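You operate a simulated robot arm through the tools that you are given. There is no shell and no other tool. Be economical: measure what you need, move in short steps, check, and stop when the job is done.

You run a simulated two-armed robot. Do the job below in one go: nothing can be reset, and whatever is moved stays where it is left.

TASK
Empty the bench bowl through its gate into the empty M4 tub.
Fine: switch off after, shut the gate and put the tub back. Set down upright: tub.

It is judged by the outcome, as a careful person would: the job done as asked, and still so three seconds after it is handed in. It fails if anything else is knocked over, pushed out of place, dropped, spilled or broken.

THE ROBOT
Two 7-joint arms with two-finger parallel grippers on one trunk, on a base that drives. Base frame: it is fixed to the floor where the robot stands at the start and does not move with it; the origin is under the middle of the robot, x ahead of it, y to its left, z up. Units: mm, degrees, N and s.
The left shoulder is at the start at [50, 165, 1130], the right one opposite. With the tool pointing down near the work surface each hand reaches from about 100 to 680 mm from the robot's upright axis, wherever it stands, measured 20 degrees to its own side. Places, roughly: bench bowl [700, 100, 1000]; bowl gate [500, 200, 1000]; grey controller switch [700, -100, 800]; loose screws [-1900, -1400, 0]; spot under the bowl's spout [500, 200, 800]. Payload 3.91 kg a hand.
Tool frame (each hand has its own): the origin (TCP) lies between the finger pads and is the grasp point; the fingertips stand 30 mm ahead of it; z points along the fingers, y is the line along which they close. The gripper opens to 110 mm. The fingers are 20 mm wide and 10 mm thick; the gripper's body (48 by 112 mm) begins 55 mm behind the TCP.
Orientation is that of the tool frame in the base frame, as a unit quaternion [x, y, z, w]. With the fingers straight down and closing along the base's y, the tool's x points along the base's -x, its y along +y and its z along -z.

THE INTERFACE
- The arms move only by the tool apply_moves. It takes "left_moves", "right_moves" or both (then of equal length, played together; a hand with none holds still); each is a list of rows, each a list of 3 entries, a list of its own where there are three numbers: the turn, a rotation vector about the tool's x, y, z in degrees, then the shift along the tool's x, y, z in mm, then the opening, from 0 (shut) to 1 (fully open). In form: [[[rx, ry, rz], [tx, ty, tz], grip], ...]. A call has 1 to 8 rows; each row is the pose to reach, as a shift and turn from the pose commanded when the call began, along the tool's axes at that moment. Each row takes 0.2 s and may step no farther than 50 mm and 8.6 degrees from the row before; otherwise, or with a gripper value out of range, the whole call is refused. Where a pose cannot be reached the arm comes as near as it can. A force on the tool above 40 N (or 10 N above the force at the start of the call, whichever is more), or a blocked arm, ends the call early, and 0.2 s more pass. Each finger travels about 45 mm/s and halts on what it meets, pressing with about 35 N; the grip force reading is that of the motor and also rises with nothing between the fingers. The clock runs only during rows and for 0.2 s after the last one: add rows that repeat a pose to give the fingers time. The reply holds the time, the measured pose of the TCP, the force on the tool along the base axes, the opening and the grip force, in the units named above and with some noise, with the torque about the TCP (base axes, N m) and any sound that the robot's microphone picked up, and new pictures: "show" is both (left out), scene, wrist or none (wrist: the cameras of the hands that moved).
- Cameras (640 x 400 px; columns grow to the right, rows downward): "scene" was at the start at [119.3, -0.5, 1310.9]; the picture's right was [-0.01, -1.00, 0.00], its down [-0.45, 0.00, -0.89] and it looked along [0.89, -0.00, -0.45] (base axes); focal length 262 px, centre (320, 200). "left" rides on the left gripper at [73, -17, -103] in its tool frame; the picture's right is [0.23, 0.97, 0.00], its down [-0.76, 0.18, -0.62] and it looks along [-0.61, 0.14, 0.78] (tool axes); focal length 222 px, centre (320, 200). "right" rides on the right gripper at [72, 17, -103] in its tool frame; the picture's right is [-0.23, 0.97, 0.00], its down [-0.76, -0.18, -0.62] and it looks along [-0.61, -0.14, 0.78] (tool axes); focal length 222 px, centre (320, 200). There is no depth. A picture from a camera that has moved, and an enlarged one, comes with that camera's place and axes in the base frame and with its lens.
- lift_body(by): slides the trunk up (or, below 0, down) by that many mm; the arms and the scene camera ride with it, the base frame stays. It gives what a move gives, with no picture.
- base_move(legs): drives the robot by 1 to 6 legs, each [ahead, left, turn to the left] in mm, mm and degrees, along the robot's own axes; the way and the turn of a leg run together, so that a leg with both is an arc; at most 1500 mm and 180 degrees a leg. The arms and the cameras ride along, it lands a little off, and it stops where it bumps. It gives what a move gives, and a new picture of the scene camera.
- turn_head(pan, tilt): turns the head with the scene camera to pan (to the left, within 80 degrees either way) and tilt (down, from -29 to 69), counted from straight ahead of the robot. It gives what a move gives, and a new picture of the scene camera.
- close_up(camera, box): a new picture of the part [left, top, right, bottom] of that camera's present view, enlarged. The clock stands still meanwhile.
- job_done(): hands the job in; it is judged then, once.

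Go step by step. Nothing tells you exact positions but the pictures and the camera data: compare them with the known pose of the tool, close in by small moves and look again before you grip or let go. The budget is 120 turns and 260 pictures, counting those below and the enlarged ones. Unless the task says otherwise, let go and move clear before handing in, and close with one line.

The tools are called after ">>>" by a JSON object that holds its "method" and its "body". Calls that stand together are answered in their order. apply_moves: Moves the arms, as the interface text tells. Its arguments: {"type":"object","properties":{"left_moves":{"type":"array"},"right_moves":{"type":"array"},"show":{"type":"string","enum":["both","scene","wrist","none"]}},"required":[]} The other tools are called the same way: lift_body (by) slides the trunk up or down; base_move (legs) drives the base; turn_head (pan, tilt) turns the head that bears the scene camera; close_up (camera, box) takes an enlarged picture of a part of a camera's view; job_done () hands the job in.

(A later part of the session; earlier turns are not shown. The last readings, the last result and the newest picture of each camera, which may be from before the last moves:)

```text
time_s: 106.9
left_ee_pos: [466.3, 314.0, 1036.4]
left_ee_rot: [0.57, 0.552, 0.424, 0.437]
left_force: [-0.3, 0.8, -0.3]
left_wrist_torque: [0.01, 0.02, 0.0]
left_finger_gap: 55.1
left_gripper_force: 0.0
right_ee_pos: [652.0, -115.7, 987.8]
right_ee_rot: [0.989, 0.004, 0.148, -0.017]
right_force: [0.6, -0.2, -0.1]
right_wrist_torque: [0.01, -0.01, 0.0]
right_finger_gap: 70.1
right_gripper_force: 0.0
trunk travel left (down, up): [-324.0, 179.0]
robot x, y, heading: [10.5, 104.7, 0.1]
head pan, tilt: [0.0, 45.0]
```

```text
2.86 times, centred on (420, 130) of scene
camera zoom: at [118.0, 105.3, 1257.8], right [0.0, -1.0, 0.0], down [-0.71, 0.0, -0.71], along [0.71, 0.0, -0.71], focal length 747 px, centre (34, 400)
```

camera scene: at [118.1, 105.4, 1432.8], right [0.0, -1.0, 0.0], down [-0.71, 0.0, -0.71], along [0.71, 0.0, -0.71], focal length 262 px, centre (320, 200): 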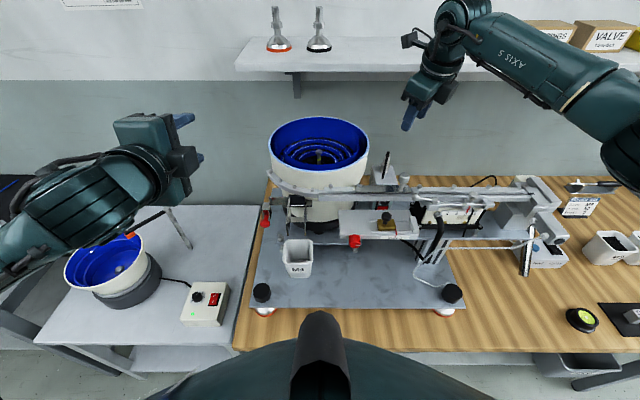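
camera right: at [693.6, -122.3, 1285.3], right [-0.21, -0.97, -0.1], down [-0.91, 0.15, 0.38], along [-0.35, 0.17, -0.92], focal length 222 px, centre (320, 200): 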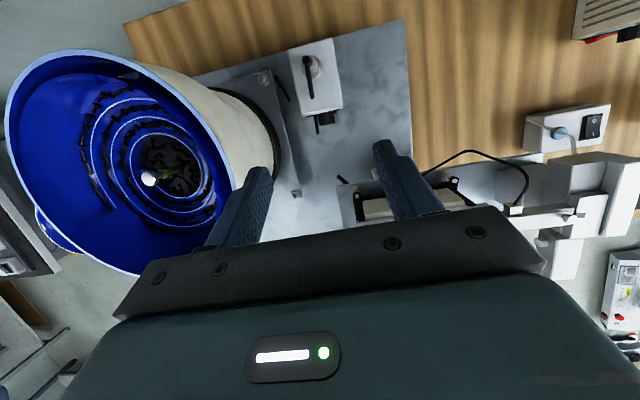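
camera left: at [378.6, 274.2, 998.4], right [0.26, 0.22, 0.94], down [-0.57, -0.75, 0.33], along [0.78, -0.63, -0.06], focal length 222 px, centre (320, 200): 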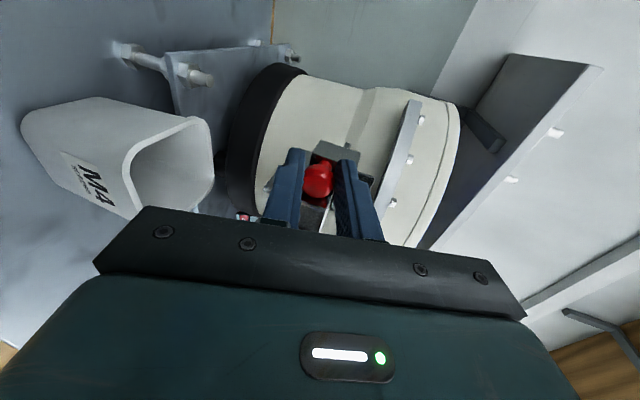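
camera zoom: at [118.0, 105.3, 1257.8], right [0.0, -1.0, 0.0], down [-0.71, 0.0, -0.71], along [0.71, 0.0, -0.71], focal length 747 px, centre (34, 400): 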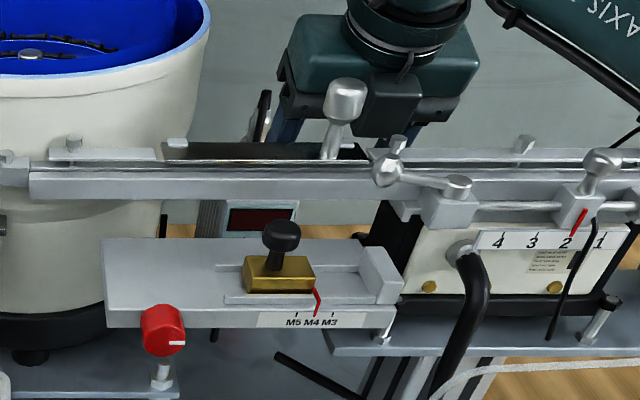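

The plan view shows the dial and rocker right where expected. A box on the gripper's other side is close to the track, so I'll reduce the tilt a bit before descending further.

>>> {"method": "apply_moves", "body": {"right_moves": [[[0, -4, 0], [3, 0, -1], 0.636], [[0, -7, 0], [6, 0, -2], 0.636], [[0, -7, 0], [6, 0, -2], 0.636]], "show": "none"}}

>>> {"method": "close_up", "body": {"camera": "right", "box": [200, 0, 480, 220]}}

```text
time_s: 107.7
left_ee_pos: [467.0, 313.9, 1036.9]
left_ee_rot: [0.569, 0.552, 0.424, 0.437]
left_force: [-0.9, 0.4, -0.5]
left_wrist_torque: [-0.01, 0.03, -0.02]
left_finger_gap: 54.8
left_gripper_force: 0.0
right_ee_pos: [657.1, -117.1, 993.0]
right_ee_rot: [0.996, 0.005, 0.087, -0.017]
right_force: [-0.2, 0.3, 0.5]
right_wrist_torque: [-0.01, -0.04, 0.01]
right_finger_gap: 70.1
right_gripper_force: 0.0
trunk travel left (down, up): [-324.0, 179.0]
robot x, y, heading: [5.9, 102.7, -0.0]
head pan, tilt: [0.0, 45.0]
```

```text
1.82 times, centred on (340, 110) of right
camera zoom: at [710.0, -136.3, 1105.8], right [-0.21, -0.97, -0.07], down [-0.86, 0.15, 0.49], along [-0.46, 0.16, -0.87], focal length 404 px, centre (284, 364)
```

zoom: 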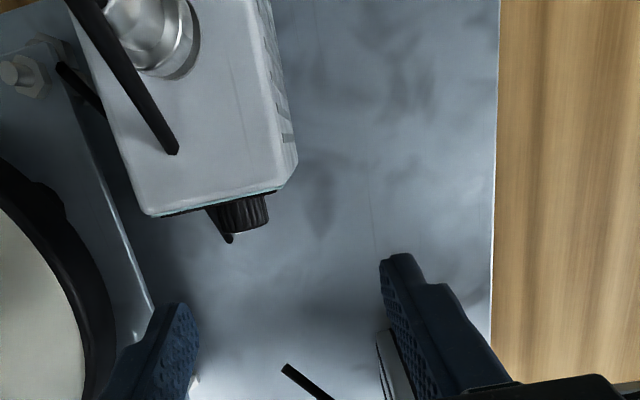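

>>> {"method": "apply_moves", "body": {"right_moves": [[[0, 0, 0], [-5, 1, 30], 0.636], [[0, 0, 0], [-10, 2, 59], 0.636], [[0, 0, 0], [-15, 3, 85], 0.636], [[0, 0, 0], [-19, 3.7, 108], 0.636], [[0, 0, 0], [-19, 3.7, 108], 0.636]], "show": "wrist"}}

>>> {"method": "close_up", "body": {"camera": "right", "box": [200, 0, 480, 220]}}

>>> {"method": "close_up", "body": {"camera": "scene", "box": [340, 60, 500, 200]}}

```text
time_s: 109.1
left_ee_pos: [464.4, 315.1, 1035.2]
left_ee_rot: [0.568, 0.552, 0.423, 0.439]
left_force: [0.6, 0.0, -0.4]
left_wrist_torque: [0.0, -0.02, 0.0]
left_finger_gap: 54.8
left_gripper_force: 0.0
right_ee_pos: [668.5, -112.4, 918.3]
right_ee_rot: [0.993, 0.007, 0.119, -0.02]
right_force: [-0.8, -0.1, 0.8]
right_wrist_torque: [0.03, 0.0, 0.02]
right_finger_gap: 70.3
right_gripper_force: 0.1
trunk travel left (down, up): [-324.0, 179.0]
robot x, y, heading: [12.1, 103.0, 0.4]
head pan, tilt: [0.0, 45.0]
stopped in row 5 (right hand): the arm was blocked; the commanded pose is now the measured one
camera right: at [713.8, -132.4, 1034.2], right [-0.2, -0.97, -0.09], down [-0.89, 0.15, 0.43], along [-0.41, 0.17, -0.9], focal length 222 px, centre (320, 200)
```

right: 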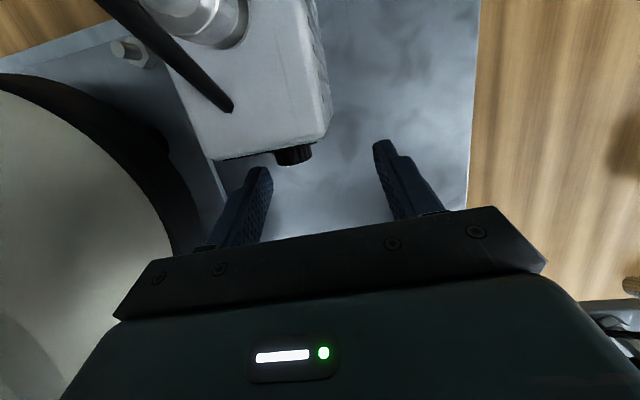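

```text
1.82 times, centred on (340, 110) of right
camera zoom: at [713.8, -132.4, 1034.2], right [-0.2, -0.97, -0.09], down [-0.89, 0.15, 0.43], along [-0.41, 0.17, -0.9], focal length 404 px, centre (284, 364)
```

zoom: 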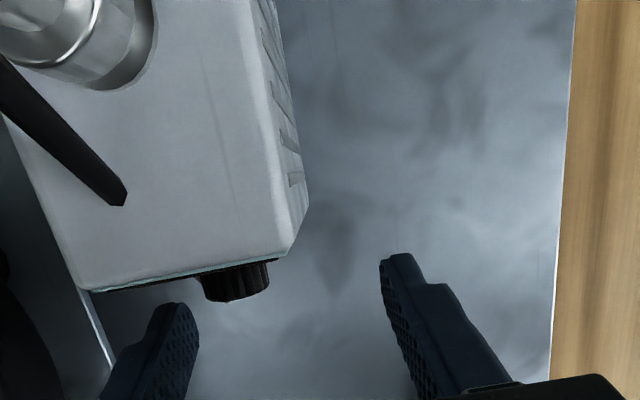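

```text
2.86 times, centred on (420, 130) of scene
camera zoom: at [114.5, 108.4, 1256.2], right [0.0, -1.0, 0.0], down [-0.7, -0.01, -0.71], along [0.71, 0.0, -0.7], focal length 747 px, centre (34, 400)
```

zoom: 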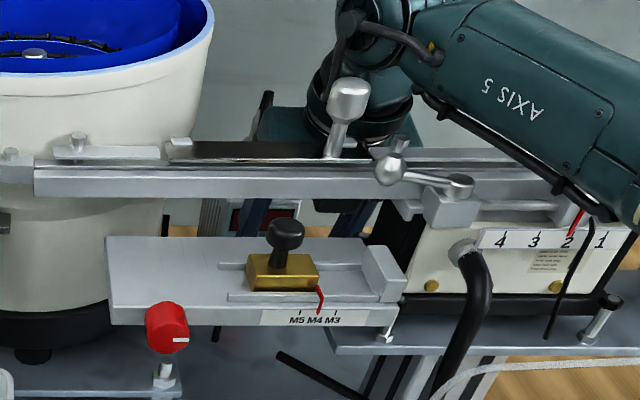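

My forearm met the track from above, so this way is too low for the arm. I'll lift off at once and check that nothing shifted.

>>> {"method": "lift_body", "body": {"by": 120}}

>>> {"method": "close_up", "body": {"camera": "scene", "box": [320, 90, 520, 250]}}

```text
time_s: 110.6
left_ee_pos: [469.4, 313.4, 1155.2]
left_ee_rot: [0.57, 0.552, 0.423, 0.437]
left_force: [0.0, -0.4, -0.2]
left_wrist_torque: [0.0, 0.02, 0.0]
left_finger_gap: 55.2
left_gripper_force: 0.0
right_ee_pos: [669.5, -115.6, 1028.5]
right_ee_rot: [0.994, 0.005, 0.11, -0.02]
right_force: [-0.2, -0.7, -0.7]
right_wrist_torque: [-0.02, 0.01, 0.01]
right_finger_gap: 70.0
right_gripper_force: 0.1
trunk travel left (down, up): [-444.0, 59.0]
robot x, y, heading: [8.2, 103.8, 0.2]
head pan, tilt: [0.0, 45.0]
```

```text
2.50 times, centred on (420, 170) of scene
camera zoom: at [118.9, 105.3, 1377.7], right [0.0, -1.0, 0.0], down [-0.71, 0.0, -0.71], along [0.71, 0.0, -0.71], focal length 654 px, centre (70, 275)
```

zoom: 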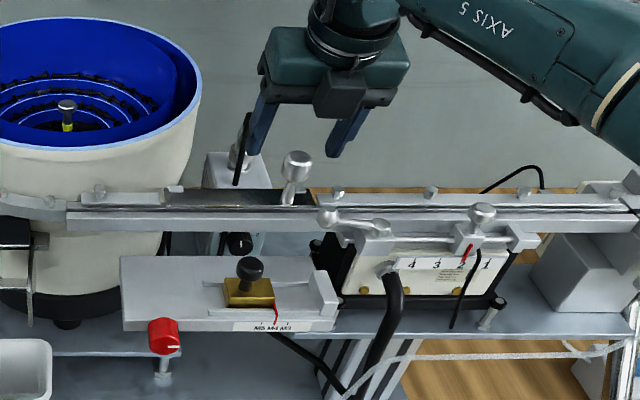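

Nothing has shifted. With the trunk at full height the forearm will come down steeper; I'll test that, checking clearance before going lower.

>>> {"method": "lift_body", "body": {"by": 58}}

>>> {"method": "apply_moves", "body": {"right_moves": [[[0, 0, 0], [-10, 1, 37], 0.636], [[0, 0, 0], [-20, 2, 74], 0.636], [[0, 0, 0], [-30, 3, 111], 0.636], [[0, 0, 0], [-36, 4, 130], 0.636], [[0, 0, 0], [-36, 4, 130], 0.636]], "show": "scene"}}

>>> {"method": "close_up", "body": {"camera": "scene", "box": [340, 60, 560, 230]}}

```text
time_s: 111.6
left_ee_pos: [469.7, 313.7, 1214.7]
left_ee_rot: [0.57, 0.552, 0.423, 0.438]
left_force: [0.4, -0.2, 0.3]
left_wrist_torque: [0.02, 0.02, -0.02]
left_finger_gap: 54.9
left_gripper_force: 0.0
right_ee_pos: [669.6, -117.5, 1086.4]
right_ee_rot: [0.994, 0.005, 0.111, -0.02]
right_force: [-0.4, 0.2, 0.2]
right_wrist_torque: [0.0, 0.02, -0.01]
right_finger_gap: 70.1
right_gripper_force: 0.2
trunk travel left (down, up): [-502.0, 1.0]
robot x, y, heading: [9.0, 103.2, 0.7]
head pan, tilt: [0.0, 45.0]
```

```text
time_s: 112.8
left_ee_pos: [469.3, 313.2, 1214.3]
left_ee_rot: [0.569, 0.553, 0.424, 0.436]
left_force: [-0.8, 0.8, -0.4]
left_wrist_torque: [0.03, 0.0, -0.01]
left_finger_gap: 55.0
left_gripper_force: 0.1
right_ee_pos: [662.0, -116.4, 951.9]
right_ee_rot: [0.994, 0.005, 0.112, -0.02]
right_force: [0.3, -0.7, 1.0]
right_wrist_torque: [-0.01, 0.03, -0.01]
right_finger_gap: 70.0
right_gripper_force: 0.1
trunk travel left (down, up): [-502.0, 1.0]
robot x, y, heading: [9.8, 107.4, 0.1]
head pan, tilt: [0.0, 45.0]
camera scene: at [118.7, 105.2, 1435.8], right [0.0, -1.0, 0.0], down [-0.71, 0.0, -0.71], along [0.71, 0.0, -0.71], focal length 262 px, centre (320, 200)
```

scene: 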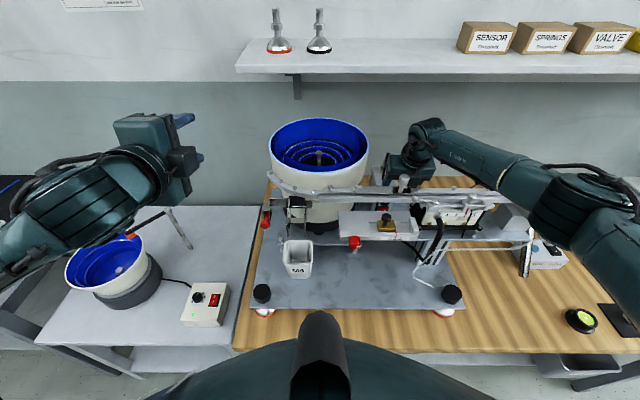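

```text
2.35 times, centred on (450, 145) of scene
camera zoom: at [118.7, 105.2, 1435.8], right [0.0, -1.0, 0.0], down [-0.71, 0.0, -0.71], along [0.71, 0.0, -0.71], focal length 615 px, centre (14, 329)
```

zoom: 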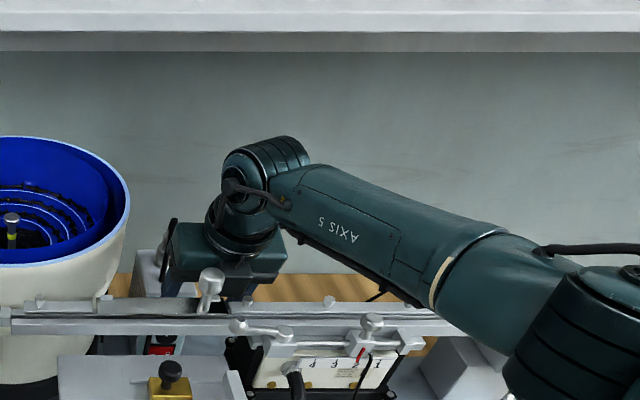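

The hand itself cannot go low enough there, so I'll go in from the front after all, below the sensor slide, with the left hand whose camera lies on the better side. First I withdraw the right hand upward and unroll the left.

>>> {"method": "apply_moves", "body": {"right_moves": [[[0, 0, 0], [10, -1.5, -44], 0.636], [[0, 0, 0], [20, -3, -88], 0.636], [[0, 0, 0], [30, -5, -132], 0.636], [[0, 0, 0], [40, -6.5, -176], 0.636], [[0, 0, 0], [45, -7, -198], 0.5], [[0, 0, 0], [1, -7, -208], 0.3], [[0, 0, 0], [-43, -7, -218], 0.2], [[0, 0, 0], [-86, -7, -228], 0.2]], "left_moves": [[[0, 0, -8.2], [0, 0, 0], 0.5], [[0, 0, -16.4], [0, 0, 0], 0.5], [[0, 0, -24.6], [0, 0, 0], 0.5], [[0, 0, -32.8], [0, 0, 0], 0.5], [[0, 0, -41], [0, 0, 0], 0.5], [[0, 0, -49.2], [0, 0, 0], 0.5], [[0, 0, -57.4], [0, 0, 0], 0.5], [[0, 0, -65.6], [0, 0, 0], 0.5]], "show": "none"}}

>>> {"method": "apply_moves", "body": {"right_moves": [[[0, 0, -8.5], [-40, 0, -9], 0.2], [[0, 0, -17], [-80, 0, -18], 0.2], [[0, 0, -25.5], [-120, 0, -27], 0.2], [[0, 0, -34], [-160, 0, -36], 0.2], [[0, 0, -42.5], [-200, 0, -40], 0.2], [[0, 0, -51], [-220, 0, -40], 0.2], [[0, 0, -59.5], [-220, 0, -40], 0.2], [[0, 0, -68], [-220, 0, -40], 0.2]], "left_moves": [[[0, 0, -8.2], [0, 0, 0], 0.5], [[0, 0, -16.4], [0, 0, 0], 0.5], [[0, 0, -24.4], [0, 0, 0], 0.5], [[0, 6, -24.4], [0, 0, 0], 0.5], [[0, 12, -24.4], [0, 0, 0], 0.5], [[0, 12, -24.4], [0, 0, 0], 0.5], [[0, 12, -24.4], [0, 0, 0], 0.5], [[0, 12, -24.4], [0, 0, 0], 0.5]], "show": "scene"}}

```text
time_s: 114.6
left_ee_pos: [467.3, 314.4, 1213.9]
left_ee_rot: [0.179, 0.773, 0.118, 0.597]
left_force: [-0.9, 0.4, -0.4]
left_wrist_torque: [-0.03, -0.02, 0.02]
left_finger_gap: 55.0
left_gripper_force: 0.1
right_ee_pos: [528.5, -119.1, 1153.9]
right_ee_rot: [0.994, 0.002, 0.111, -0.02]
right_force: [-0.1, -0.5, 0.1]
right_wrist_torque: [0.01, 0.02, 0.01]
right_finger_gap: 22.1
right_gripper_force: 0.0
trunk travel left (down, up): [-502.0, 1.0]
robot x, y, heading: [12.6, 100.7, 0.3]
head pan, tilt: [0.0, 45.0]
```

```text
time_s: 116.4
left_ee_pos: [468.4, 313.2, 1213.5]
left_ee_rot: [0.0, 0.851, 0.008, 0.525]
left_force: [0.9, -0.3, 0.3]
left_wrist_torque: [-0.03, 0.01, 0.02]
left_finger_gap: 54.8
left_gripper_force: 0.0
right_ee_pos: [323.1, -120.8, 1150.1]
right_ee_rot: [0.821, 0.56, 0.101, 0.045]
right_force: [0.1, 0.4, -0.4]
right_wrist_torque: [0.03, -0.02, 0.01]
right_finger_gap: 22.0
right_gripper_force: 0.0
right hand out of reach, approached as far as the arm can: row 6, 7, 8
trunk travel left (down, up): [-502.0, 1.0]
robot x, y, heading: [9.1, 105.0, 0.3]
head pan, tilt: [0.0, 45.0]
camera scene: at [118.8, 105.3, 1435.7], right [0.0, -1.0, 0.0], down [-0.71, 0.0, -0.71], along [0.71, 0.0, -0.71], focal length 262 px, centre (320, 200)
```

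scene: 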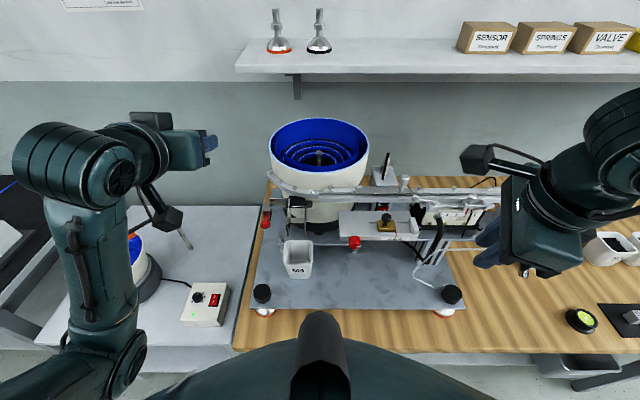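

>>> {"method": "apply_moves", "body": {"right_moves": [[[0, 0, -8.5], [0, 0, 0], 0.2], [[0, 0, -17], [0, 0, 0], 0.2], [[0, 0, -25.5], [0, 0, 0], 0.2], [[0, 0, -34], [0, 0, 0], 0.2], [[0, 0, -42.5], [0, 0, 0], 0.2], [[0, 0, -51], [0, 0, 0], 0.2], [[0, 0, -59.5], [0, 0, 0], 0.2], [[0, 0, -68], [0, 0, 0], 0.2]], "show": "none"}}

>>> {"method": "apply_moves", "body": {"right_moves": [[[0, 0, -8.5], [0, 0, 0], 0.2], [[0, 0, -17], [0, 0, 0], 0.2], [[0, 0, -25.5], [0, 0, 0], 0.2], [[0, 0, -34], [0, 0, 0], 0.2], [[0, 0, -42.5], [0, 0, 0], 0.2], [[0, 0, -44], [0, 0, 0], 0.2]], "show": "none"}}

>>> {"method": "base_move", "body": {"legs": [[-20, -230, 0]]}}

```text
time_s: 118.2
left_ee_pos: [468.2, 313.4, 1214.2]
left_ee_rot: [-0.001, 0.851, 0.009, 0.525]
left_force: [0.5, -0.6, -0.6]
left_wrist_torque: [-0.01, 0.02, 0.0]
left_finger_gap: 55.1
left_gripper_force: 0.2
right_ee_pos: [322.5, -120.1, 1151.3]
right_ee_rot: [0.367, 0.924, 0.06, 0.093]
right_force: [0.0, -0.9, 0.1]
right_wrist_torque: [0.03, 0.02, 0.0]
right_finger_gap: 22.3
right_gripper_force: 0.0
trunk travel left (down, up): [-502.0, 1.0]
robot x, y, heading: [7.5, 105.7, 0.3]
head pan, tilt: [0.0, 45.0]
```

```text
time_s: 119.6
left_ee_pos: [468.6, 312.8, 1214.6]
left_ee_rot: [-0.001, 0.851, 0.009, 0.525]
left_force: [-0.5, -0.1, 0.0]
left_wrist_torque: [0.02, -0.03, 0.04]
left_finger_gap: 55.1
left_gripper_force: 0.0
right_ee_pos: [323.0, -120.2, 1151.2]
right_ee_rot: [-0.006, 0.994, 0.021, 0.109]
right_force: [-0.7, -0.8, 0.3]
right_wrist_torque: [-0.04, 0.01, 0.0]
right_finger_gap: 22.2
right_gripper_force: 0.1
trunk travel left (down, up): [-502.0, 1.0]
robot x, y, heading: [5.1, 107.0, 0.6]
head pan, tilt: [0.0, 45.0]
```

```text
time_s: 122.3
left_ee_pos: [447.3, 78.0, 1213.3]
left_ee_rot: [0.0, 0.851, 0.009, 0.525]
left_force: [-1.0, -0.5, 0.4]
left_wrist_torque: [0.0, 0.03, -0.01]
left_finger_gap: 54.7
left_gripper_force: 0.0
right_ee_pos: [303.5, -355.9, 1152.0]
right_ee_rot: [-0.006, 0.994, 0.021, 0.109]
right_force: [-0.5, 1.0, -0.4]
right_wrist_torque: [0.01, 0.02, 0.02]
right_finger_gap: 21.9
right_gripper_force: 0.1
trunk travel left (down, up): [-502.0, 1.0]
robot x, y, heading: [-13.2, -129.0, 0.4]
head pan, tilt: [0.0, 45.0]
camera scene: at [99.5, -129.6, 1435.8], right [0.01, -1.0, 0.0], down [-0.71, 0.0, -0.71], along [0.71, 0.0, -0.71], focal length 262 px, centre (320, 200)
```

scene: 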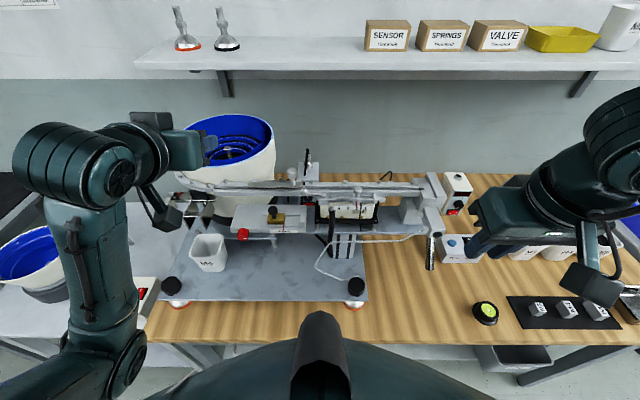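

I'll draw the left hand back and down in front of the machine, then lower the trunk.

>>> {"method": "apply_moves", "body": {"left_moves": [[[0, 0, 0], [22, -12, -2], 0.35], [[0, 0, 0], [44, -24, -4], 0.35], [[0, 0, 0], [66, -36, -6], 0.35], [[0, 0, 0], [92, -48, -4], 0.35], [[0, 0, 0], [118, -60, -2], 0.35], [[0, 0, 0], [144, -72, 0], 0.35], [[0, 0, 0], [165, -85, 5], 0.35], [[0, 0, 0], [185, -98, 10], 0.35]], "show": "none"}}

```text
time_s: 124.1
left_ee_pos: [380.3, -7.8, 1050.3]
left_ee_rot: [-0.005, 0.845, 0.016, 0.535]
left_force: [0.2, -0.1, 0.2]
left_wrist_torque: [0.0, 0.01, 0.01]
left_finger_gap: 38.3
left_gripper_force: 0.1
left hand out of reach, approached as far as the arm can: row 2, 3, 4, 5
right_ee_pos: [304.1, -355.0, 1151.6]
right_ee_rot: [-0.004, 0.994, 0.02, 0.11]
right_force: [0.5, -0.5, 0.0]
right_wrist_torque: [-0.01, 0.0, 0.02]
right_finger_gap: 22.2
right_gripper_force: 0.1
trunk travel left (down, up): [-502.0, 1.0]
robot x, y, heading: [-8.2, -127.4, 0.3]
head pan, tilt: [0.0, 45.0]
```

>>> {"method": "lift_body", "body": {"by": -170}}

>>> {"method": "apply_moves", "body": {"left_moves": [[[4.5, 2.5, 2.3], [0, 0, 0], 0.35], [[8.9, 5, 4.5], [0, 0, 0], 0.35], [[8.9, 5, 4.5], [0, 0, 0], 0.35]], "show": "both"}}

>>> {"method": "close_up", "body": {"camera": "left", "box": [220, 40, 420, 200]}}

```text
time_s: 126.0
left_ee_pos: [380.9, -6.6, 877.9]
left_ee_rot: [-0.003, 0.847, 0.02, 0.531]
left_force: [0.2, 1.1, 0.4]
left_wrist_torque: [-0.01, 0.0, 0.01]
left_finger_gap: 38.4
left_gripper_force: 0.1
right_ee_pos: [304.4, -354.2, 982.1]
right_ee_rot: [-0.005, 0.994, 0.02, 0.109]
right_force: [-0.3, 0.6, 1.0]
right_wrist_torque: [-0.04, -0.05, -0.01]
right_finger_gap: 22.1
right_gripper_force: 0.1
trunk travel left (down, up): [-332.0, 171.0]
robot x, y, heading: [-7.8, -129.9, 0.2]
head pan, tilt: [0.0, 45.0]
```

```text
time_s: 126.8
left_ee_pos: [375.7, -15.6, 872.6]
left_ee_rot: [0.074, 0.871, -0.037, 0.484]
left_force: [0.2, 0.7, 0.9]
left_wrist_torque: [-0.01, 0.03, 0.02]
left_finger_gap: 38.3
left_gripper_force: 0.0
right_ee_pos: [303.3, -354.6, 981.3]
right_ee_rot: [-0.005, 0.994, 0.02, 0.11]
right_force: [0.7, 0.4, 0.1]
right_wrist_torque: [0.01, 0.0, 0.01]
right_finger_gap: 21.8
right_gripper_force: 0.0
trunk travel left (down, up): [-332.0, 171.0]
robot x, y, heading: [-11.5, -131.2, 0.5]
head pan, tilt: [0.0, 45.0]
camera scene: at [99.6, -129.3, 1265.8], right [0.01, -1.0, 0.0], down [-0.71, 0.0, -0.71], along [0.71, 0.0, -0.71], focal length 262 px, centre (320, 200)
camera left: at [249.5, -12.3, 865.8], right [0.04, 0.98, -0.19], down [-0.1, 0.19, 0.98], along [0.99, -0.02, 0.1], focal length 222 px, centre (320, 200)
```

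scene: 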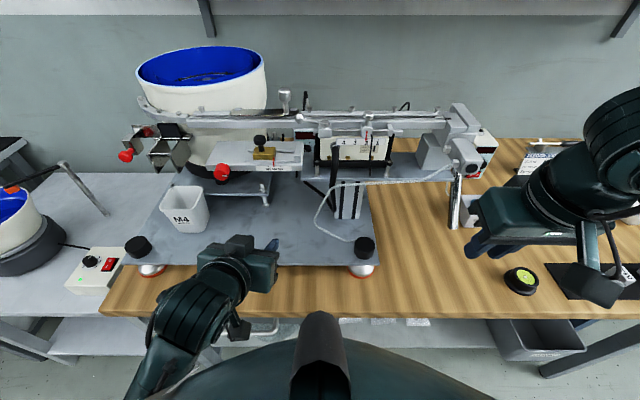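
left: 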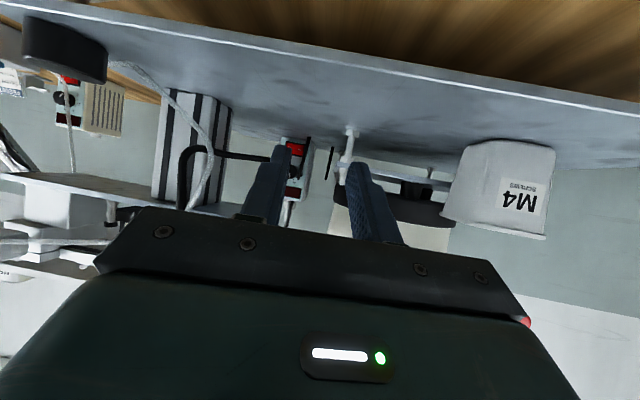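

```text
2.50 times, centred on (320, 120) of left
camera zoom: at [249.5, -12.3, 865.8], right [0.04, 0.98, -0.19], down [-0.1, 0.19, 0.98], along [0.99, -0.02, 0.1], focal length 555 px, centre (320, 400)
```

zoom: 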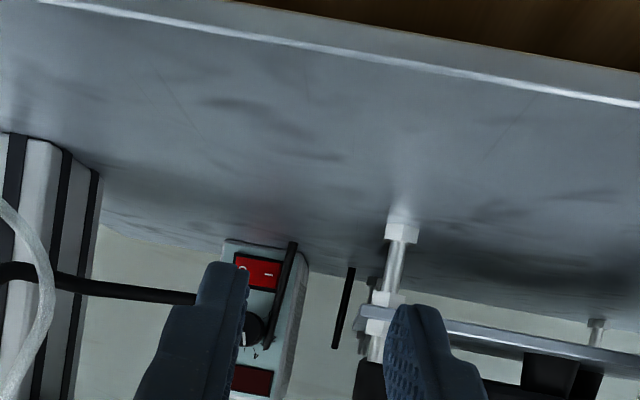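

From here the rocker and the way to it are clearly visible between the open fingers. To keep the forearm under the slide I'll lower the trunk further while keeping the hand at working height.

>>> {"method": "apply_moves", "body": {"left_moves": [[[0, 0, 0], [-30, 0, -18], 0.35], [[0, 0, 0], [-60, 0, -36], 0.35], [[0, 0, 0], [-85, 0, -50], 0.35], [[0, 0, 0], [-85, 0, -50], 0.35]], "show": "none"}}

>>> {"method": "lift_body", "body": {"by": -120}}

>>> {"method": "close_up", "body": {"camera": "scene", "box": [0, 0, 640, 400]}}

```text
time_s: 127.8
left_ee_pos: [398.2, -25.9, 968.4]
left_ee_rot: [0.074, 0.87, -0.037, 0.485]
left_force: [-0.2, -0.4, -0.5]
left_wrist_torque: [-0.02, -0.01, -0.01]
left_finger_gap: 38.5
left_gripper_force: 0.0
left hand out of reach, approached as far as the arm can: row 1, 2, 3, 4
right_ee_pos: [303.2, -355.3, 982.1]
right_ee_rot: [-0.005, 0.994, 0.02, 0.109]
right_force: [-0.3, -0.1, -0.2]
right_wrist_torque: [0.01, 0.03, 0.04]
right_finger_gap: 22.1
right_gripper_force: 0.0
trunk travel left (down, up): [-332.0, 171.0]
robot x, y, heading: [-8.6, -128.5, 0.2]
head pan, tilt: [0.0, 45.0]
```

```text
time_s: 129.3
left_ee_pos: [399.7, -26.8, 851.0]
left_ee_rot: [0.073, 0.871, -0.036, 0.485]
left_force: [0.1, -1.1, 0.8]
left_wrist_torque: [-0.03, -0.03, -0.02]
left_finger_gap: 38.7
left_gripper_force: 0.1
right_ee_pos: [303.8, -355.4, 863.9]
right_ee_rot: [-0.005, 0.994, 0.021, 0.11]
right_force: [0.3, 0.3, -1.2]
right_wrist_torque: [-0.04, 0.03, 0.01]
right_finger_gap: 22.2
right_gripper_force: 0.1
trunk travel left (down, up): [-212.0, 291.0]
robot x, y, heading: [-8.2, -127.6, 0.1]
head pan, tilt: [0.0, 45.0]
```

```text
1.00 times, centred on (320, 200) of scene (not enlarged: the box is as wide or as high as the picture)
camera zoom: at [99.6, -129.4, 1148.7], right [0.01, -1.0, 0.0], down [-0.71, 0.0, -0.71], along [0.71, 0.0, -0.71], focal length 262 px, centre (320, 200)
```

zoom: 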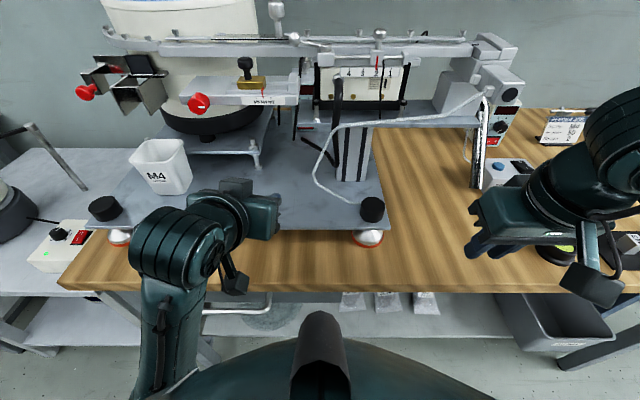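

The forearm is now well below the slide. I'll move the hand forward, low, and look again.

>>> {"method": "apply_moves", "body": {"left_moves": [[[0, 0, 0], [-20, 6, 34], 0.35], [[0, 0, 0], [-40, 12, 69], 0.35], [[0, 0, 0], [-60, 18, 103], 0.35], [[0, 0, 0], [-79, 23.4, 137], 0.35], [[0, 0, 0], [-79, 23.4, 137], 0.35]], "show": "wrist"}}

>>> {"method": "turn_head", "body": {"pan": 10, "tilt": 25}}

>>> {"method": "close_up", "body": {"camera": "left", "box": [200, 40, 440, 220]}}

```text
time_s: 130.2
left_ee_pos: [526.3, -31.3, 837.3]
left_ee_rot: [0.07, 0.879, -0.037, 0.471]
left_force: [-24.0, 0.2, 0.5]
left_wrist_torque: [0.02, -0.23, 0.8]
left_finger_gap: 37.0
left_gripper_force: 0.1
right_ee_pos: [301.4, -354.4, 861.6]
right_ee_rot: [-0.005, 0.994, 0.02, 0.111]
right_force: [0.2, 0.2, 0.3]
right_wrist_torque: [0.0, 0.01, 0.03]
right_finger_gap: 22.2
right_gripper_force: 0.1
trunk travel left (down, up): [-212.0, 291.0]
robot x, y, heading: [-10.6, -132.2, 0.6]
head pan, tilt: [0.0, 45.0]
stopped in row 4 (left hand): the force on the tool passed its limit at 123 N (the readings are from after the stop); the commanded pose is now the measured one
camera left: at [399.5, -27.1, 833.4], right [0.03, 0.98, -0.19], down [-0.07, 0.19, 0.98], along [1.0, -0.02, 0.07], focal length 222 px, centre (320, 200)
```

left: 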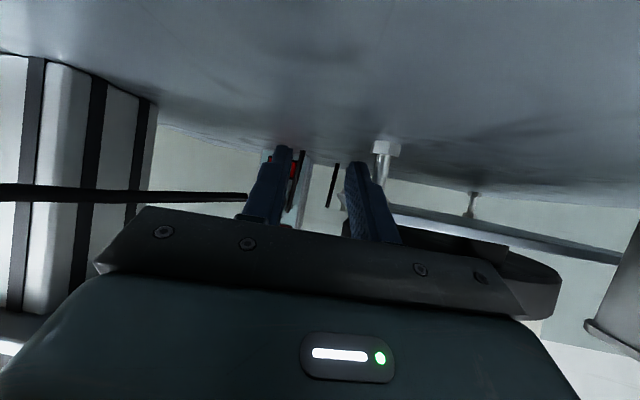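

```text
time_s: 131.1
left_ee_pos: [525.8, -30.7, 837.9]
left_ee_rot: [0.072, 0.879, -0.037, 0.471]
left_force: [-39.5, 1.7, -2.7]
left_wrist_torque: [-0.07, -0.31, 1.27]
left_finger_gap: 36.2
left_gripper_force: 0.1
right_ee_pos: [301.1, -354.2, 861.7]
right_ee_rot: [-0.005, 0.994, 0.02, 0.11]
right_force: [-0.4, 0.2, -0.4]
right_wrist_torque: [0.04, 0.0, 0.02]
right_finger_gap: 22.1
right_gripper_force: 0.0
trunk travel left (down, up): [-212.0, 291.0]
robot x, y, heading: [-11.3, -130.3, 0.3]
head pan, tilt: [10.0, 25.0]
camera scene: at [105.1, -112.9, 1176.6], right [0.18, -0.98, 0.0], down [-0.41, -0.08, -0.91], along [0.89, 0.16, -0.42], focal length 262 px, centre (320, 200)
```

scene: 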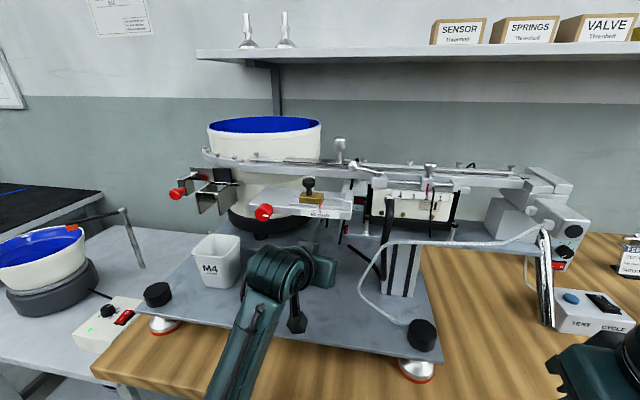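

```text
2.22 times, centred on (320, 130) of left
camera zoom: at [399.7, -26.8, 833.5], right [0.03, 0.98, -0.19], down [-0.07, 0.19, 0.98], along [1.0, -0.02, 0.07], focal length 494 px, centre (320, 356)
```

zoom: 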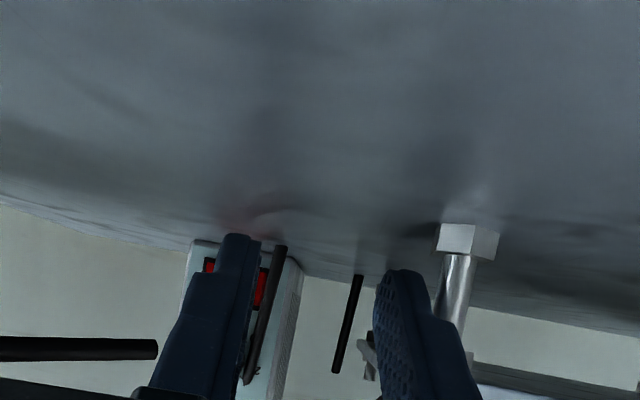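

The outer finger met the corner stud of the raised plate. I'll back off and check that the bowl stand and tub haven't moved.

>>> {"method": "apply_moves", "body": {"left_moves": [[[0, 0, 0], [10, 0, -17], 0.35], [[0, 0, 0], [20, -5, -35], 0.2], [[0, 0, 0], [20, -5, -35], 0], [[0, 0, 0], [20, -5, -35], 0]], "show": "wrist"}}

>>> {"method": "close_up", "body": {"camera": "scene", "box": [150, 100, 370, 260]}}

>>> {"method": "close_up", "body": {"camera": "left", "box": [200, 60, 440, 220]}}

```text
time_s: 132.1
left_ee_pos: [488.9, -30.0, 837.2]
left_ee_rot: [0.071, 0.878, -0.037, 0.471]
left_force: [-0.7, -0.1, 0.4]
left_wrist_torque: [0.0, -0.01, -0.02]
left_finger_gap: 0.1
left_gripper_force: 29.8
right_ee_pos: [304.9, -354.7, 861.3]
right_ee_rot: [-0.006, 0.994, 0.02, 0.11]
right_force: [-0.5, 0.2, -0.5]
right_wrist_torque: [-0.01, -0.01, -0.02]
right_finger_gap: 22.3
right_gripper_force: 0.2
trunk travel left (down, up): [-212.0, 291.0]
robot x, y, heading: [-7.8, -128.5, 0.6]
head pan, tilt: [10.0, 25.0]
camera left: at [363.0, -26.1, 833.8], right [0.03, 0.98, -0.19], down [-0.07, 0.19, 0.98], along [1.0, -0.02, 0.07], focal length 222 px, centre (320, 200)
```

left: 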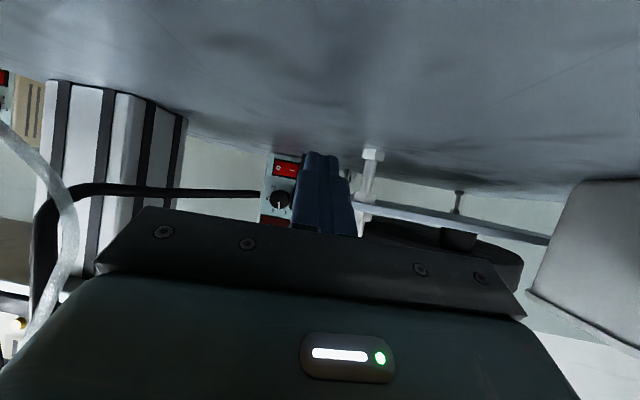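

```text
2.50 times, centred on (260, 180) of scene
camera zoom: at [108.3, -113.1, 1176.3], right [0.18, -0.98, 0.0], down [-0.42, -0.08, -0.91], along [0.89, 0.16, -0.42], focal length 654 px, centre (470, 250)
```

zoom: 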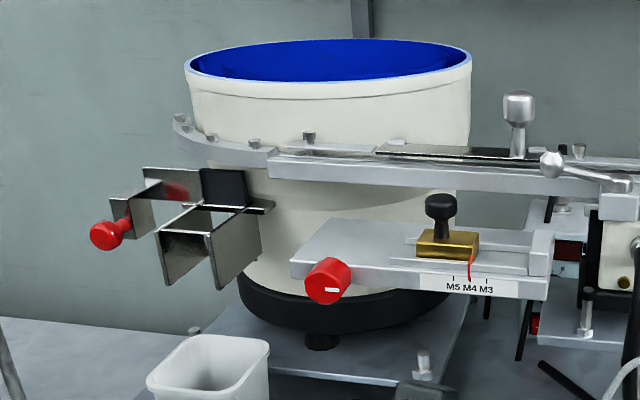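

```text
2.50 times, centred on (320, 140) of left
camera zoom: at [363.0, -26.1, 833.8], right [0.03, 0.98, -0.19], down [-0.07, 0.19, 0.98], along [1.0, -0.02, 0.07], focal length 555 px, centre (320, 350)
```

zoom: 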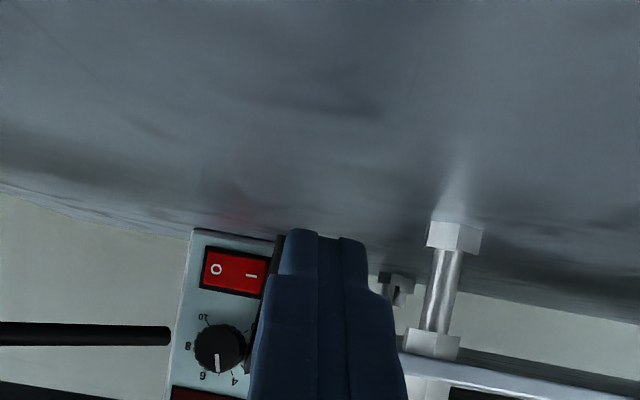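

Nothing has moved. With the fingers closed there's room between the stud and the cable end; I'll advance on a line that clears both, slowly.

>>> {"method": "apply_moves", "body": {"left_moves": [[[0, -1.5, 0], [-22, -3, 20], 0], [[0, -3, 0], [-44.3, -5.9, 39.7], 0], [[0, -3, 0], [-58, -12.7, 59.4], 0], [[0, -3, 0], [-71.6, -19.5, 79], 0], [[0, -3, 0], [-71.6, -19.5, 79], 0]], "show": "wrist"}}

>>> {"method": "close_up", "body": {"camera": "left", "box": [200, 60, 440, 220]}}

>>> {"method": "close_up", "body": {"camera": "scene", "box": [180, 120, 420, 280]}}

```text
time_s: 133.3
left_ee_pos: [590.6, -63.7, 853.9]
left_ee_rot: [0.071, 0.865, -0.04, 0.494]
left_force: [0.2, -0.2, 0.1]
left_wrist_torque: [-0.03, 0.0, -0.03]
left_finger_gap: 0.1
left_gripper_force: 34.5
right_ee_pos: [304.0, -354.1, 860.4]
right_ee_rot: [-0.006, 0.994, 0.021, 0.109]
right_force: [-0.1, 0.2, 0.2]
right_wrist_torque: [-0.02, 0.01, 0.01]
right_finger_gap: 22.1
right_gripper_force: 0.1
trunk travel left (down, up): [-212.0, 291.0]
robot x, y, heading: [-7.4, -131.6, 0.4]
head pan, tilt: [10.0, 25.0]
camera left: at [464.9, -60.6, 844.2], right [0.04, 0.98, -0.19], down [-0.12, 0.2, 0.97], along [0.99, -0.02, 0.12], focal length 222 px, centre (320, 200)
```

left: 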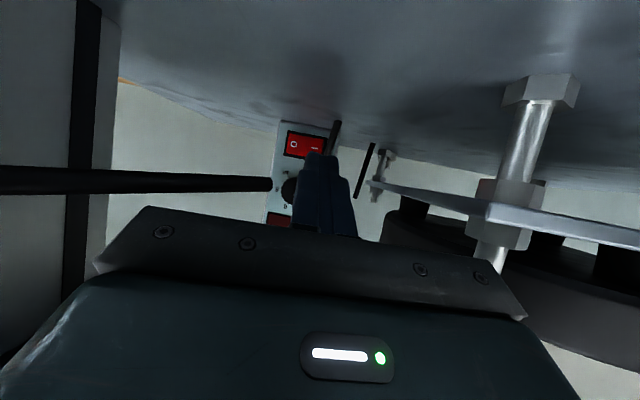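

```text
2.50 times, centred on (320, 140) of left
camera zoom: at [464.9, -60.6, 844.2], right [0.04, 0.98, -0.19], down [-0.12, 0.2, 0.97], along [0.99, -0.02, 0.12], focal length 555 px, centre (320, 350)
```

zoom: 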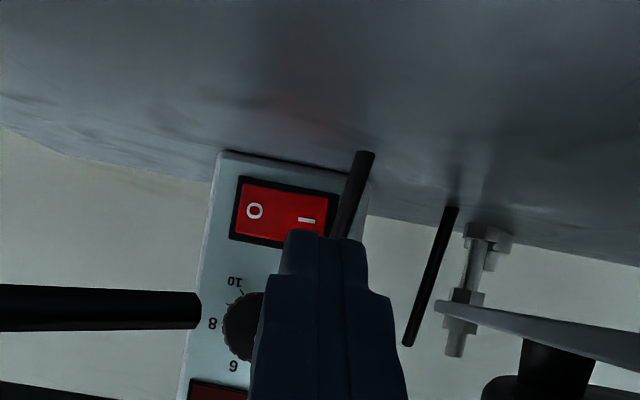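

```text
2.50 times, centred on (300, 200) of scene
camera zoom: at [108.3, -113.1, 1176.3], right [0.18, -0.98, 0.0], down [-0.42, -0.08, -0.91], along [0.89, 0.16, -0.42], focal length 654 px, centre (370, 200)
```

zoom: 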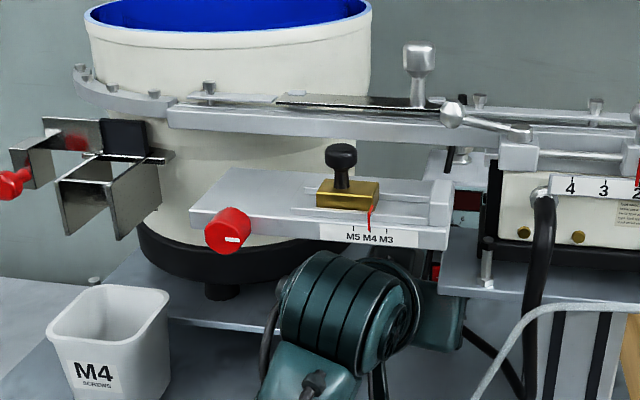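

The hand is in the clear corridor, rocker straight ahead. I'll continue over the cable end and down to just short of the I side.

>>> {"method": "apply_moves", "body": {"left_moves": [[[0, 0, 0], [-9, -1, 16], 0], [[0, 0, 0], [-17, -2, 32.7], 0], [[0, 0, 0], [-16.5, -1.5, 46], 0], [[0, 0, 0], [-15.9, -1, 58], 0], [[0, 0, 0], [-15.9, -1, 58], 0]], "show": "wrist"}}

>>> {"method": "close_up", "body": {"camera": "left", "box": [220, 60, 420, 200]}}

```text
time_s: 134.5
left_ee_pos: [646.6, -73.8, 839.3]
left_ee_rot: [0.069, 0.866, -0.038, 0.494]
left_force: [0.3, 0.1, 0.8]
left_wrist_torque: [0.0, -0.03, 0.0]
left_finger_gap: 0.2
left_gripper_force: 34.6
right_ee_pos: [303.4, -352.9, 861.5]
right_ee_rot: [-0.006, 0.994, 0.021, 0.109]
right_force: [-0.5, 0.0, -0.3]
right_wrist_torque: [-0.03, 0.0, 0.0]
right_finger_gap: 22.1
right_gripper_force: 0.1
trunk travel left (down, up): [-212.0, 291.0]
robot x, y, heading: [-13.1, -130.5, 0.4]
head pan, tilt: [10.0, 25.0]
camera left: at [521.9, -70.4, 828.6], right [0.04, 0.98, -0.19], down [-0.12, 0.2, 0.97], along [0.99, -0.02, 0.12], focal length 222 px, centre (320, 200)
```

left: 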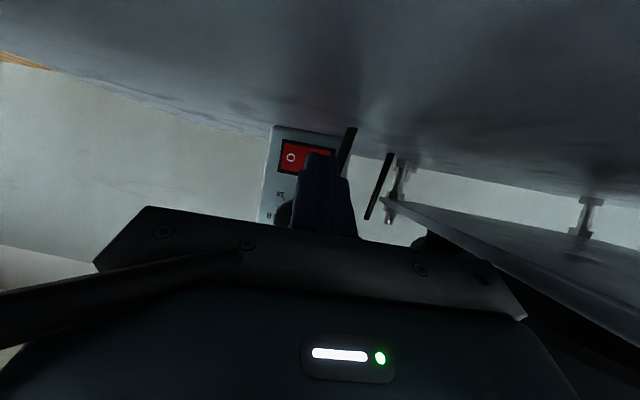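

```text
2.86 times, centred on (320, 130) of left
camera zoom: at [521.9, -70.4, 828.6], right [0.04, 0.98, -0.19], down [-0.12, 0.2, 0.97], along [0.99, -0.02, 0.12], focal length 635 px, centre (320, 400)
```

zoom: 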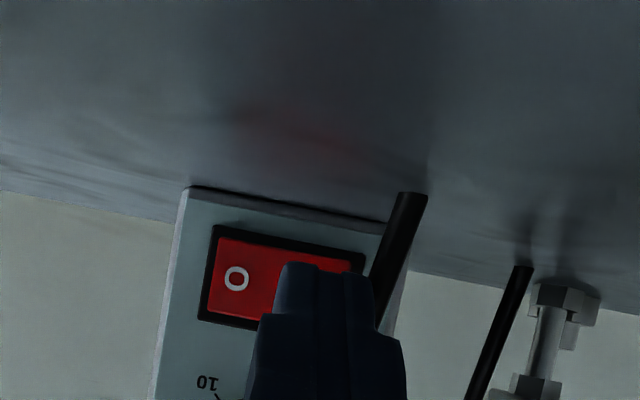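

The fingertip is right in front of the I half. I'll press forward in small steps.

>>> {"method": "apply_moves", "body": {"left_moves": [[[0, 0, 0], [0, 0, 8], 0], [[0, 0, 0], [0, 0.5, 14], 0], [[0, 0, 0], [-1.5, 1, 17], 0], [[0, 0, 0], [-3, 1.5, 19.5], 0], [[0, 0, 0], [-4.5, 2, 22], 0], [[0, 0, 0], [-4.5, 2, 22], 0]], "show": "wrist"}}

>>> {"method": "close_up", "body": {"camera": "left", "box": [220, 60, 420, 200]}}

```text
time_s: 135.4
left_ee_pos: [658.7, -76.1, 833.6]
left_ee_rot: [0.071, 0.866, -0.039, 0.493]
left_force: [-21.2, 3.0, 5.6]
left_wrist_torque: [0.04, -0.02, 0.05]
left_finger_gap: 0.0
left_gripper_force: 35.2
right_ee_pos: [301.0, -354.0, 860.4]
right_ee_rot: [-0.006, 0.994, 0.02, 0.111]
right_force: [0.2, -1.2, -0.1]
right_wrist_torque: [0.02, 0.01, -0.02]
right_finger_gap: 22.2
right_gripper_force: 0.1
trunk travel left (down, up): [-212.0, 291.0]
robot x, y, heading: [-8.8, -129.0, 0.5]
head pan, tilt: [10.0, 25.0]
stopped in row 4 (left hand): the force on the tool passed its limit at 45 N (the readings are from after the stop); the commanded pose is now the measured one
camera left: at [533.2, -72.7, 823.3], right [0.04, 0.98, -0.19], down [-0.11, 0.2, 0.97], along [0.99, -0.02, 0.12], focal length 222 px, centre (320, 200)
```

left: 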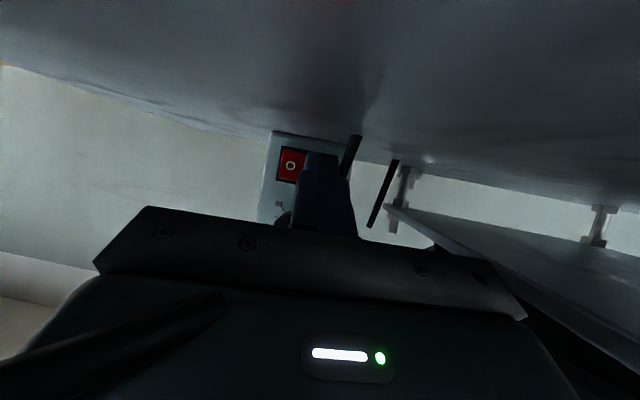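

```text
2.86 times, centred on (320, 130) of left
camera zoom: at [533.2, -72.7, 823.3], right [0.04, 0.98, -0.19], down [-0.11, 0.2, 0.97], along [0.99, -0.02, 0.12], focal length 635 px, centre (320, 400)
```

zoom: 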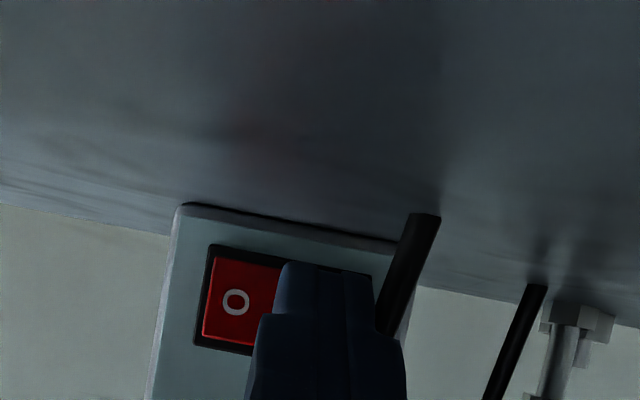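

It pressed with about 45 N. I'll back off a little and look at the rocker, the display and the bowl.

>>> {"method": "apply_moves", "body": {"left_moves": [[[0, 0, 0], [0, 0, -8], 0], [[0, 0, 0], [0, 0, -20], 0], [[0, 0, 0], [2, 1, -38], 0], [[0, 0, 0], [2, 1, -38], 0]], "show": "scene"}}

>>> {"method": "close_up", "body": {"camera": "left", "box": [220, 60, 420, 200]}}

>>> {"method": "close_up", "body": {"camera": "scene", "box": [150, 100, 390, 280]}}

```text
time_s: 136.4
left_ee_pos: [627.4, -70.7, 849.5]
left_ee_rot: [0.071, 0.867, -0.039, 0.492]
left_force: [0.4, -0.3, -0.8]
left_wrist_torque: [0.0, -0.04, 0.02]
left_finger_gap: 0.0
left_gripper_force: 35.6
right_ee_pos: [302.1, -354.2, 861.8]
right_ee_rot: [-0.006, 0.994, 0.021, 0.109]
right_force: [-0.6, 0.1, -0.1]
right_wrist_torque: [0.0, -0.02, -0.01]
right_finger_gap: 21.9
right_gripper_force: 0.0
trunk travel left (down, up): [-212.0, 291.0]
robot x, y, heading: [-10.8, -131.3, 0.4]
head pan, tilt: [10.0, 25.0]
camera scene: at [107.6, -112.9, 1176.3], right [0.18, -0.98, 0.0], down [-0.42, -0.08, -0.91], along [0.89, 0.16, -0.42], focal length 262 px, centre (320, 200)
```

scene: 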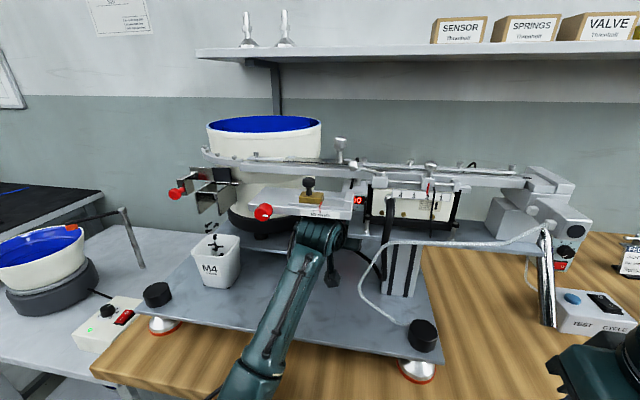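

```text
2.86 times, centred on (320, 130) of left
camera zoom: at [502.0, -67.0, 839.5], right [0.04, 0.98, -0.19], down [-0.11, 0.2, 0.97], along [0.99, -0.02, 0.12], focal length 635 px, centre (320, 400)
```

zoom: 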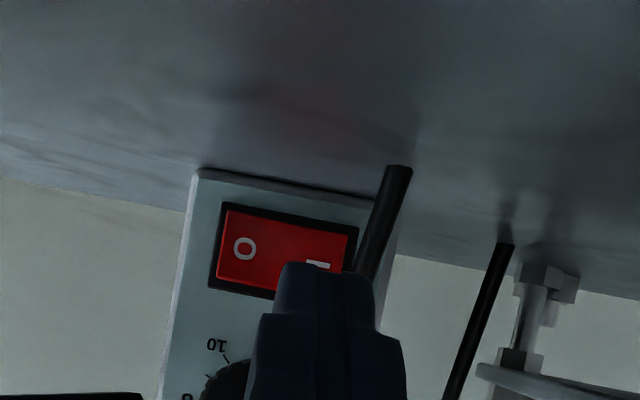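

```text
2.22 times, centred on (270, 190) of scene
camera zoom: at [107.6, -112.9, 1176.3], right [0.18, -0.98, 0.0], down [-0.42, -0.08, -0.91], along [0.89, 0.16, -0.42], focal length 581 px, centre (431, 222)
```

zoom: 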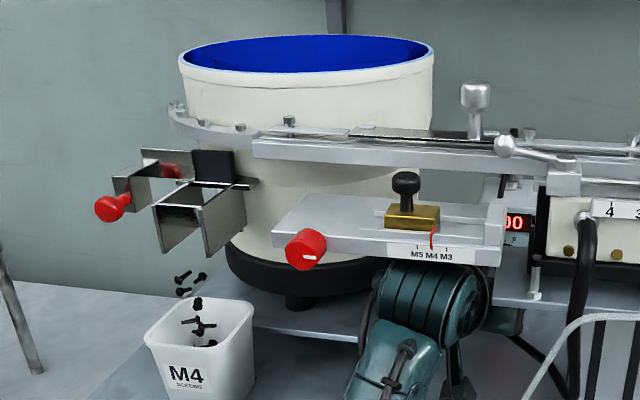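

It works: the display is lit and screws are falling into the tub. I'll hold still and wait, watching.

>>> {"method": "apply_moves", "body": {"left_moves": [[[0, 0, 0], [0, 0, 0], 0], [[0, 0, 0], [0, 0, 0], 0], [[0, 0, 0], [0, 0, 0], 0], [[0, 0, 0], [0, 0, 0], 0], [[0, 0, 0], [0, 0, 0], 0], [[0, 0, 0], [0, 0, 0], 0], [[0, 0, 0], [0, 0, 0], 0], [[0, 0, 0], [0, 0, 0], 0]], "show": "none"}}

>>> {"method": "close_up", "body": {"camera": "scene", "box": [150, 160, 310, 300]}}

```text
time_s: 138.2
left_ee_pos: [628.3, -70.7, 849.4]
left_ee_rot: [0.071, 0.868, -0.039, 0.49]
left_force: [-0.6, 0.4, -0.2]
left_wrist_torque: [-0.03, -0.01, 0.02]
left_finger_gap: 0.0
left_gripper_force: 35.2
right_ee_pos: [304.0, -354.9, 862.2]
right_ee_rot: [-0.006, 0.994, 0.021, 0.11]
right_force: [-0.2, -0.3, 0.5]
right_wrist_torque: [0.02, 0.01, -0.01]
right_finger_gap: 21.9
right_gripper_force: 0.0
trunk travel left (down, up): [-212.0, 291.0]
robot x, y, heading: [-10.0, -127.6, 0.3]
head pan, tilt: [10.0, 25.0]
```

```text
2.86 times, centred on (230, 230) of scene
camera zoom: at [107.6, -112.9, 1176.3], right [0.18, -0.98, 0.0], down [-0.42, -0.08, -0.91], along [0.89, 0.16, -0.42], focal length 747 px, centre (577, 114)
```

zoom: 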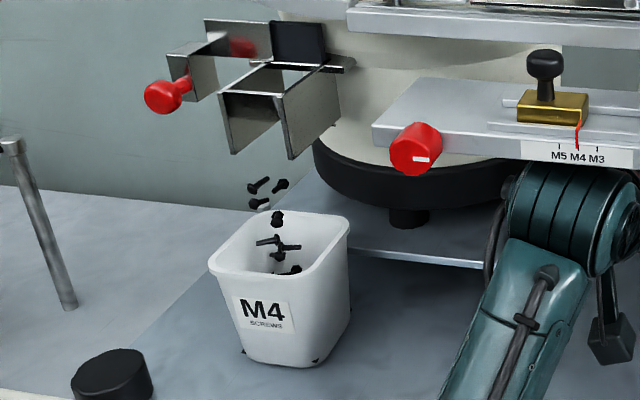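

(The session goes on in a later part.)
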